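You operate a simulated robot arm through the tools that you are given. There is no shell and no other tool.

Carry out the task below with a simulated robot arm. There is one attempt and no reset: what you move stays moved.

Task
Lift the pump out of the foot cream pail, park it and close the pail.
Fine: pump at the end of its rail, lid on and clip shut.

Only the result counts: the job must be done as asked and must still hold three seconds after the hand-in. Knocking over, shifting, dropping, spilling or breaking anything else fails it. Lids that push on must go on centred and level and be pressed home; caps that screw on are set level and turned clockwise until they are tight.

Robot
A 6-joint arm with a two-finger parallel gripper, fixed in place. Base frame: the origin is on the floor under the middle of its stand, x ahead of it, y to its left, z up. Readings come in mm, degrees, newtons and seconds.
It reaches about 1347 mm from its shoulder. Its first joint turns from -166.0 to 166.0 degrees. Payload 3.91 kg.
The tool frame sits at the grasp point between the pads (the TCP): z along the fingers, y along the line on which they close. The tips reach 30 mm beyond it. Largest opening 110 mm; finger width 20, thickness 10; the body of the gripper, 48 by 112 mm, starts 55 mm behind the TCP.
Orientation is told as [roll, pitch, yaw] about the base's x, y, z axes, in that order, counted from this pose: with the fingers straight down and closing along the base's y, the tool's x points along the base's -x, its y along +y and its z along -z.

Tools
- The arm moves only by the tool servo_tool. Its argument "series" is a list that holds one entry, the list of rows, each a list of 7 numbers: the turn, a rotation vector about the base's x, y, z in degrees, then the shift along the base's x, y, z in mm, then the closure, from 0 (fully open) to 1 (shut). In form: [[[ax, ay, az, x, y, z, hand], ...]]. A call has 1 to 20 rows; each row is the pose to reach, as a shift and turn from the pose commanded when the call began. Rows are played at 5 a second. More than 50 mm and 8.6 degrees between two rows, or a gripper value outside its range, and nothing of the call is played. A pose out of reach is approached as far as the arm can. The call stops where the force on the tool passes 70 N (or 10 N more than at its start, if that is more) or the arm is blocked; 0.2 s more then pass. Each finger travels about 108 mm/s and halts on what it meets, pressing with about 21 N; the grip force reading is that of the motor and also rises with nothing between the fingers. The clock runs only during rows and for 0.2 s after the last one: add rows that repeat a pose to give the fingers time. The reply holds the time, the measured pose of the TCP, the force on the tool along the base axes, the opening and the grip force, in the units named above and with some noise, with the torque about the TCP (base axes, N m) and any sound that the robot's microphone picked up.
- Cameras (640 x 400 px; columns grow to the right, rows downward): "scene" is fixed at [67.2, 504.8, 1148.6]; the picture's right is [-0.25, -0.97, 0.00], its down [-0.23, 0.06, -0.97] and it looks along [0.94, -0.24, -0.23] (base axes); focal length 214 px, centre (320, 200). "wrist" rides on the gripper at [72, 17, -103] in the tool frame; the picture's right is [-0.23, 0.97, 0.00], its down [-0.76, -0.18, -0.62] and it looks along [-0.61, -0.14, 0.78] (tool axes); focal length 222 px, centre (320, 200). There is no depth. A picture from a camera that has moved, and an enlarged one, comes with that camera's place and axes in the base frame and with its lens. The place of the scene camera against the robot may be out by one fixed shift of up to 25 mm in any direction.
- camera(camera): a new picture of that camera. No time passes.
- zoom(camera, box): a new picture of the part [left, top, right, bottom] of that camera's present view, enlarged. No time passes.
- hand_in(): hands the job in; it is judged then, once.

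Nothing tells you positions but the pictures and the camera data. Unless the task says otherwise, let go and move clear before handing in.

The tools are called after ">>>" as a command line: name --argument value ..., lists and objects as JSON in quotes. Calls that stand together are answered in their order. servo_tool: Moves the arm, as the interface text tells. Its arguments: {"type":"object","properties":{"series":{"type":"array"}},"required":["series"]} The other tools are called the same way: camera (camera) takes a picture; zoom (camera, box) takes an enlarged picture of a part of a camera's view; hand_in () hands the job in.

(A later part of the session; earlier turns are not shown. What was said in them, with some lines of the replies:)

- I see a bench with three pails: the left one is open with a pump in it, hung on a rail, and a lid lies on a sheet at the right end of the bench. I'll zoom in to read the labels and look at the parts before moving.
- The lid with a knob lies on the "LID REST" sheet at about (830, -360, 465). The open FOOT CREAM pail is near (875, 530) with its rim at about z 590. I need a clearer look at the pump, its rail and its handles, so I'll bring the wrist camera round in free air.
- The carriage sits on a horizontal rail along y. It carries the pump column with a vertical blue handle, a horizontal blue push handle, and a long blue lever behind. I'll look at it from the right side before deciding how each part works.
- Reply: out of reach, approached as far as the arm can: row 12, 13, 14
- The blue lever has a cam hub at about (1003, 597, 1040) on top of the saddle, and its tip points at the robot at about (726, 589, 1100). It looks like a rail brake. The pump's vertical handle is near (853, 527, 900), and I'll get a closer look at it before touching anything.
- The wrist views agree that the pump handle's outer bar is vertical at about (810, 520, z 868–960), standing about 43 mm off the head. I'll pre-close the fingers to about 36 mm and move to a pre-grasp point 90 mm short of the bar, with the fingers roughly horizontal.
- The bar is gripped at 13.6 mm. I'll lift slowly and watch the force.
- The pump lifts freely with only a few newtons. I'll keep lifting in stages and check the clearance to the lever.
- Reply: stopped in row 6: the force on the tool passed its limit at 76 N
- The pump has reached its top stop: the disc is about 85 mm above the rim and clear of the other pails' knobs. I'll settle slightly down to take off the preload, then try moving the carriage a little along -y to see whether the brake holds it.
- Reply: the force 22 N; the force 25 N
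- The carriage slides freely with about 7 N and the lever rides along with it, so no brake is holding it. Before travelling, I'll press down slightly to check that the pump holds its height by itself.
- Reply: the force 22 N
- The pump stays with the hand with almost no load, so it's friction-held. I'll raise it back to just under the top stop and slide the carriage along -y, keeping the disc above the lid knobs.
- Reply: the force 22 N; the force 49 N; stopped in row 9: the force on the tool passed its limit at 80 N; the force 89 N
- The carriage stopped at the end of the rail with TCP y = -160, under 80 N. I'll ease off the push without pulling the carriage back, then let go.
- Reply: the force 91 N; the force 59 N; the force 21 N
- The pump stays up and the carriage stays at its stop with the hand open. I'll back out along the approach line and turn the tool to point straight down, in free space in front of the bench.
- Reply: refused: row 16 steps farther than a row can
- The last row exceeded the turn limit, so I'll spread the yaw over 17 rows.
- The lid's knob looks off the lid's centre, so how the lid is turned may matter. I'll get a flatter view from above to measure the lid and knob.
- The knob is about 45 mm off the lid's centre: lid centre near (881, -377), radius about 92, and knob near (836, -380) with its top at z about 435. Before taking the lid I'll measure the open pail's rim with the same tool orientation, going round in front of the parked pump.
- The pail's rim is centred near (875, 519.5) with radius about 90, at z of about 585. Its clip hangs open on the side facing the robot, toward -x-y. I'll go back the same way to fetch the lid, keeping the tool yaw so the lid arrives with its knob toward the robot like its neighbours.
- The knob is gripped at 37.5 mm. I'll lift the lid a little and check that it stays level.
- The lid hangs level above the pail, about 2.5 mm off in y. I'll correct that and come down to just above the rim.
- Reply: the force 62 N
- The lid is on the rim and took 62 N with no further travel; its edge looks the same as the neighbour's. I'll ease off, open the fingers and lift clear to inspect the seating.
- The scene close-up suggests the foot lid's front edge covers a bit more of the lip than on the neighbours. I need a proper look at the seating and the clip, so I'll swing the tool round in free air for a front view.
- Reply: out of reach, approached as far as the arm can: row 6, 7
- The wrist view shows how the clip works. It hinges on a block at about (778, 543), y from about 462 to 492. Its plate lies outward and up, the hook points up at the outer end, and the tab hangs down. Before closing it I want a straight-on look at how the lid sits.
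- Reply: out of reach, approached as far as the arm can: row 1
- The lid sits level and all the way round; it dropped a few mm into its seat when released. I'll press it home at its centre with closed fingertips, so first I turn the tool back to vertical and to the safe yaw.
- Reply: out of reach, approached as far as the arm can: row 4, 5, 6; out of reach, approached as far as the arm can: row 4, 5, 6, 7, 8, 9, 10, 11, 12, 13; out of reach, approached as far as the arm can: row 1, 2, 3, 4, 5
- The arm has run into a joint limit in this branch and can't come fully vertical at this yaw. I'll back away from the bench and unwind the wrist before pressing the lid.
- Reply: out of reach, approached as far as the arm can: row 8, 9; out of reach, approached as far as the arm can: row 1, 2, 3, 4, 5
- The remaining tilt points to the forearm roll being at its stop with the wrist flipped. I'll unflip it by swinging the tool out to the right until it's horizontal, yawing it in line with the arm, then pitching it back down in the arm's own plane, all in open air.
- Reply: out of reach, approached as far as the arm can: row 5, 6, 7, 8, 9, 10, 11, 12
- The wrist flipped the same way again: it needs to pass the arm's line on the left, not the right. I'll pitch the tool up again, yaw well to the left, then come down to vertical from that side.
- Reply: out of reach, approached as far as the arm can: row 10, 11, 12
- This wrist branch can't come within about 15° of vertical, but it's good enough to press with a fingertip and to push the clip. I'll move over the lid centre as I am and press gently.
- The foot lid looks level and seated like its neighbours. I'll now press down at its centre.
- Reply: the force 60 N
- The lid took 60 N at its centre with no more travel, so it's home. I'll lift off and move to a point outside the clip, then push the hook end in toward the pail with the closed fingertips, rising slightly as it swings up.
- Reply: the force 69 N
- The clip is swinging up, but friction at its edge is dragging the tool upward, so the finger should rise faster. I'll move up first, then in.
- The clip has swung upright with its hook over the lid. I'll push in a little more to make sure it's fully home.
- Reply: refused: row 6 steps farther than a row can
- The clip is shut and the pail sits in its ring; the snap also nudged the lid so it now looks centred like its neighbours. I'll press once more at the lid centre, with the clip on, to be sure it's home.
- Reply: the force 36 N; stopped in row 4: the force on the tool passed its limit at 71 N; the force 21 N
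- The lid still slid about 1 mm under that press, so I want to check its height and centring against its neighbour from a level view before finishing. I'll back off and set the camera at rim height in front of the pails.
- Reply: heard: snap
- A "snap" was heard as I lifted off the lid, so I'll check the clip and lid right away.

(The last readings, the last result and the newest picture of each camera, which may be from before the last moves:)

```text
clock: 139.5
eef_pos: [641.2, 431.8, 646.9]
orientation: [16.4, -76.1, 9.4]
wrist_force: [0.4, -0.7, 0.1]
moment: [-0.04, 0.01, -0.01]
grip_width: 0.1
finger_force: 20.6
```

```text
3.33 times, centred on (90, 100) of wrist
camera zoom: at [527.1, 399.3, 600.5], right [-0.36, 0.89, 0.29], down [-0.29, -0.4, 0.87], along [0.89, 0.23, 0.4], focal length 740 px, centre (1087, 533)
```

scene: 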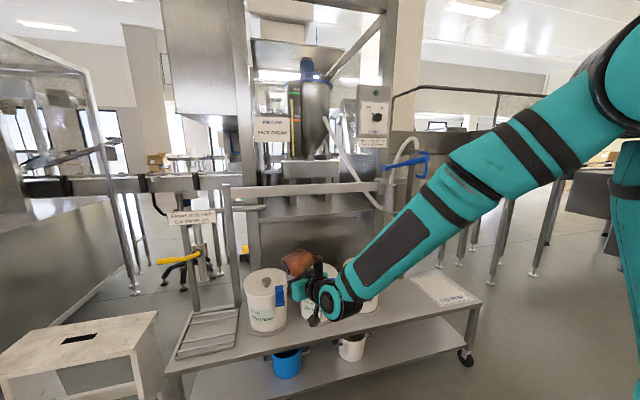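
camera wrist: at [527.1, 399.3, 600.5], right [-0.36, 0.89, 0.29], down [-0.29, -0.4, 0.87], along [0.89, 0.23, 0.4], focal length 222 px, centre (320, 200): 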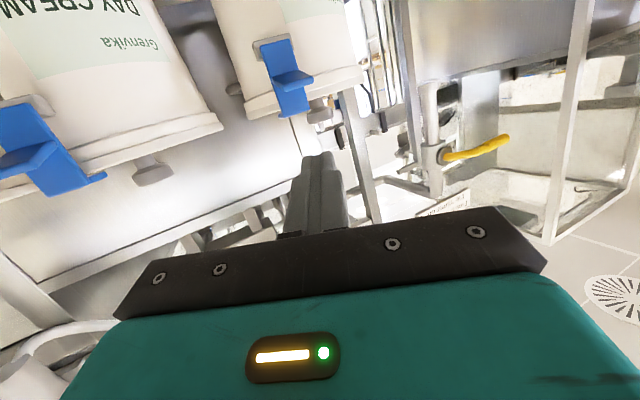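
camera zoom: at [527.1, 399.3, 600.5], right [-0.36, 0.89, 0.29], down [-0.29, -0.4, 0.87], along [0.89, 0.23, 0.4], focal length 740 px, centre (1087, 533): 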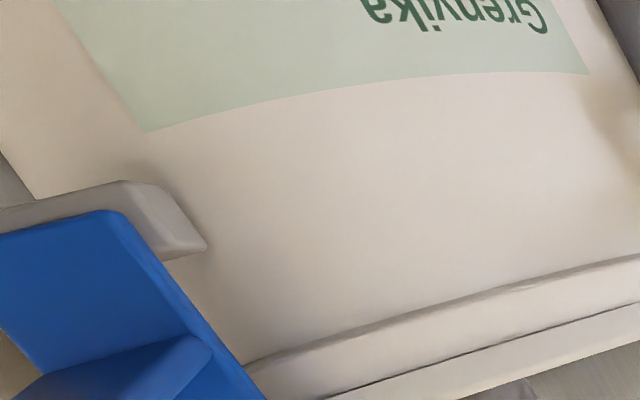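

>>> zoom --camera "wrist" --box '[235, 90, 295, 125]'

>>> zoom --camera "wrist" --box '[310, 55, 375, 100]'

>>> zoom --camera "wrist" --box '[150, 90, 230, 145]'

```text
10.67 times, centred on (265, 108) of wrist
camera zoom: at [527.1, 399.3, 600.5], right [-0.36, 0.89, 0.29], down [-0.29, -0.4, 0.87], along [0.89, 0.23, 0.4], focal length 2369 px, centre (907, 1187)
```

zoom: 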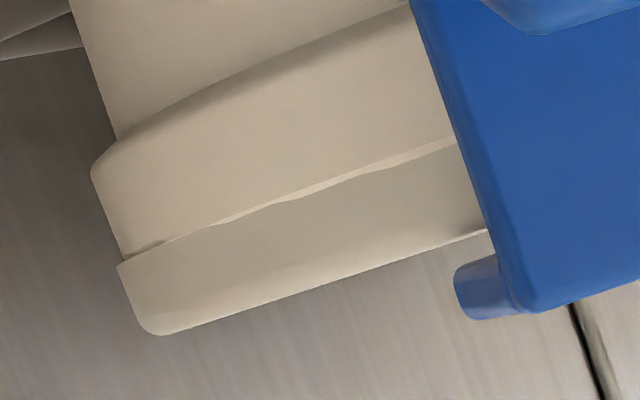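

```text
8.89 times, centred on (342, 78) of wrist
camera zoom: at [527.1, 399.3, 600.5], right [-0.36, 0.89, 0.29], down [-0.29, -0.4, 0.87], along [0.89, 0.23, 0.4], focal length 1974 px, centre (120, 1289)
```

zoom: 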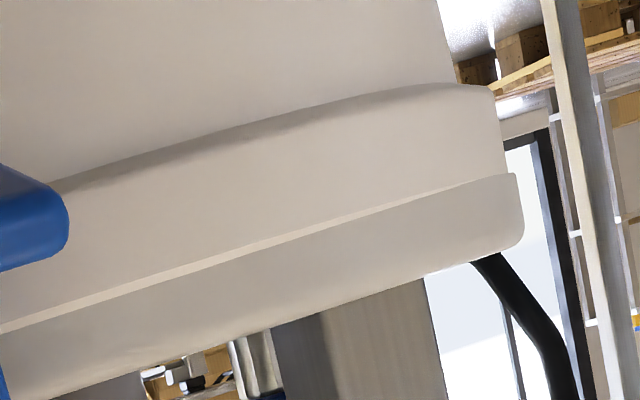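

```text
7.27 times, centred on (190, 118) of wrist
camera zoom: at [527.1, 399.3, 600.5], right [-0.36, 0.89, 0.29], down [-0.29, -0.4, 0.87], along [0.89, 0.23, 0.4], focal length 1615 px, centre (1266, 800)
```

zoom: 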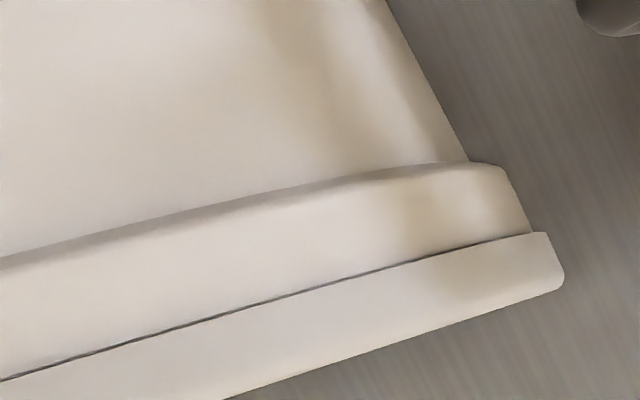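

>>> zoom --camera "wrist" --box '[0, 90, 140, 200]'

>>> zoom --camera "wrist" --box '[250, 25, 345, 125]'

```text
3.64 times, centred on (70, 145) of wrist
camera zoom: at [527.1, 399.3, 600.5], right [-0.36, 0.89, 0.29], down [-0.29, -0.4, 0.87], along [0.89, 0.23, 0.4], focal length 808 px, centre (1229, 400)
```

zoom: 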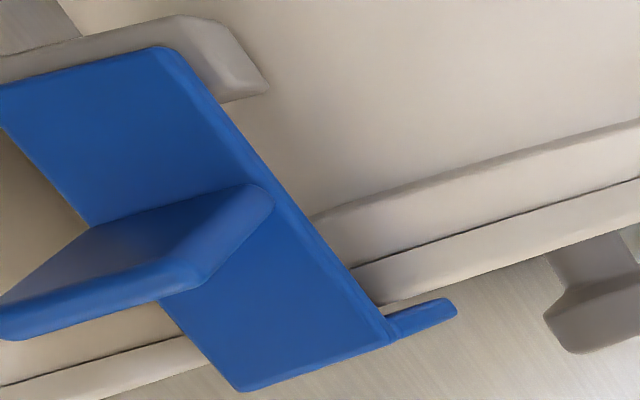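

```text
4.00 times, centred on (298, 75) of wrist
camera zoom: at [527.1, 399.3, 600.5], right [-0.36, 0.89, 0.29], down [-0.29, -0.4, 0.87], along [0.89, 0.23, 0.4], focal length 888 px, centre (410, 700)
```

zoom: 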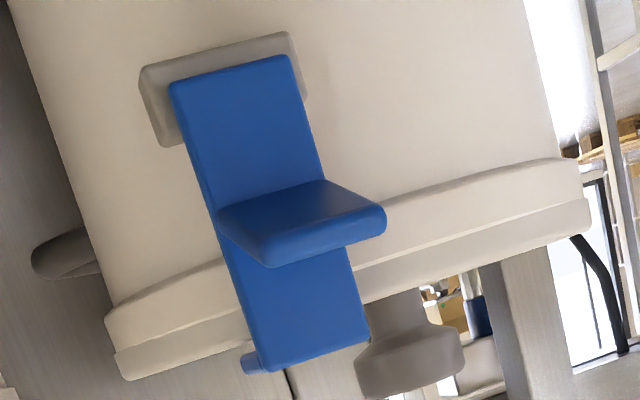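

The level view settles it: the lid sits at the same height on the lip as the neighbour's, and the clip plate is upright with its hook over the lid just like the closed clip next to it. I'll move the arm clear and do a last check of everything.

>>> servo_tool --series '[[[0, 0, 0, -20, -15, 30, 1], [0, 0, 0, -40, -35, 65, 1], [0, 0, 0, -55, -60, 100, 1], [0, 0, 0, -65, -90, 135, 1], [0, 0, 0, -75, -120, 170, 1], [0, 0, 0, -80, -155, 200, 1], [0, 0, 0, -80, -190, 225, 1], [0, 0, 0, -80, -225, 245, 1], [0, 0, 0, -80, -260, 260, 1], [0, 0, 0, -80, -260, 260, 1], [0, 0, 0, -80, -260, 260, 1], [0, 0, 0, -80, -260, 260, 1]]]'

>>> camera --camera "scene"

>>> zoom --camera "scene" --box '[220, 240, 400, 350]'

>>> zoom --camera "scene" --box '[360, 120, 460, 280]'

>>> zoom --camera "scene" --box '[240, 285, 290, 310]'

```text
clock: 142.1
eef_pos: [559.3, 171.0, 907.0]
orientation: [16.3, -76.1, 9.5]
wrist_force: [-1.2, -0.1, -0.2]
moment: [-0.01, 0.0, -0.02]
grip_width: 0.0
finger_force: 20.6
```

```text
taken
```

scene: 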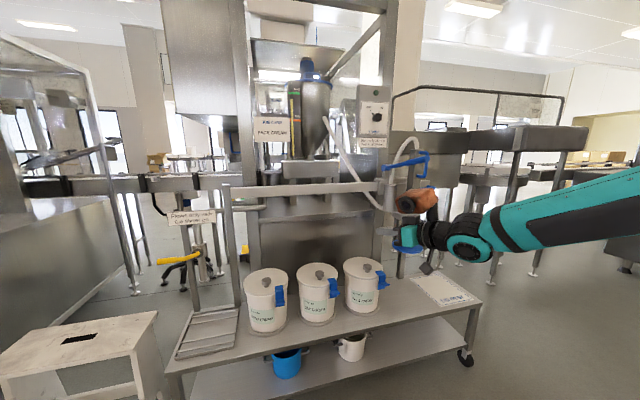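

```text
3.56 times, centred on (310, 295) of scene
camera zoom: at [67.2, 504.8, 1148.6], right [-0.25, -0.97, 0.0], down [-0.23, 0.06, -0.97], along [0.94, -0.24, -0.23], focal length 763 px, centre (356, -138)
```

zoom: 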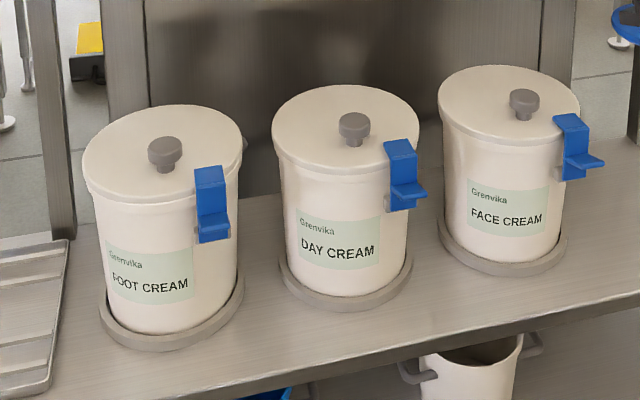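

```text
2.50 times, centred on (410, 200) of scene
camera zoom: at [67.2, 504.8, 1148.6], right [-0.25, -0.97, 0.0], down [-0.23, 0.06, -0.97], along [0.94, -0.24, -0.23], focal length 536 px, centre (95, 200)
```

zoom: 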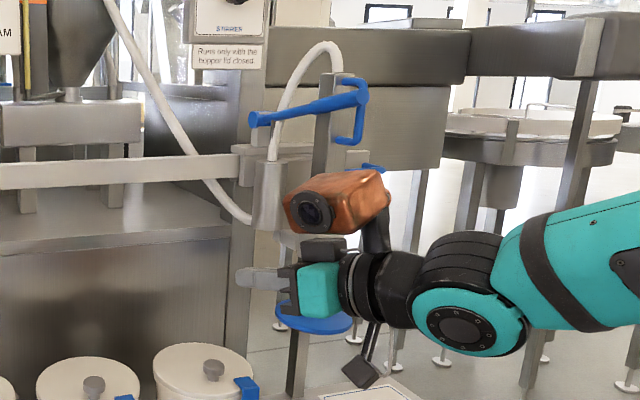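

```text
12.80 times, centred on (265, 298) of scene
camera zoom: at [67.2, 504.8, 1148.6], right [-0.25, -0.97, 0.0], down [-0.23, 0.06, -0.97], along [0.94, -0.24, -0.23], focal length 2745 px, centre (1024, -1048)
```

zoom: 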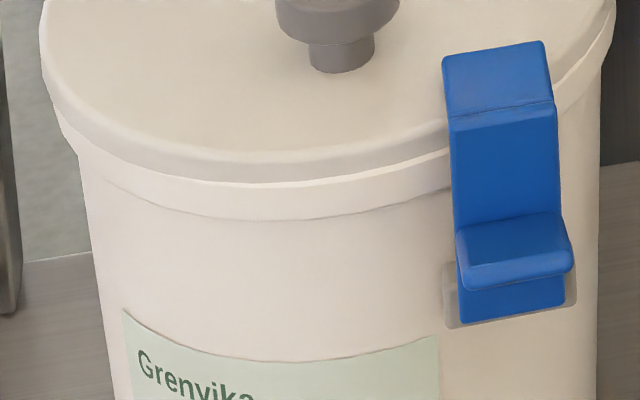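

Final check: the pump is raised and parked at the far end of its rail. The foot cream lid is on, level and pressed home, its clip is shut, and the arm is clear. I'm handing in.

>>> hand_in

```text
The job is handed in.
```

I've handed the job in: the pump is out of the foot cream pail and parked, and the pail is closed and clipped. No result has come back yet.

- **Pump:** I lifted it to its top stop and slid the carriage until it stopped hard at the far right end of the rail. It stayed there after I let go.
- **Lid:** It sits level and at the same height on the lip as the day cream lid. I pressed it at the centre with about 70 N and heard a snap as I lifted off. By my estimate it is about 3 mm off centre, away from the robot.
- **Clip:** It is upright with its hook over the lid, matching the closed clip on the day cream pail.
- **Pail:** Closing the clip pushed the pail about 4 mm within its base ring. It still sits flat in the ring.

I didn't use the blue lever on the pump carriage; the carriage slid freely without it. From the camera views, the other two pails didn't move.
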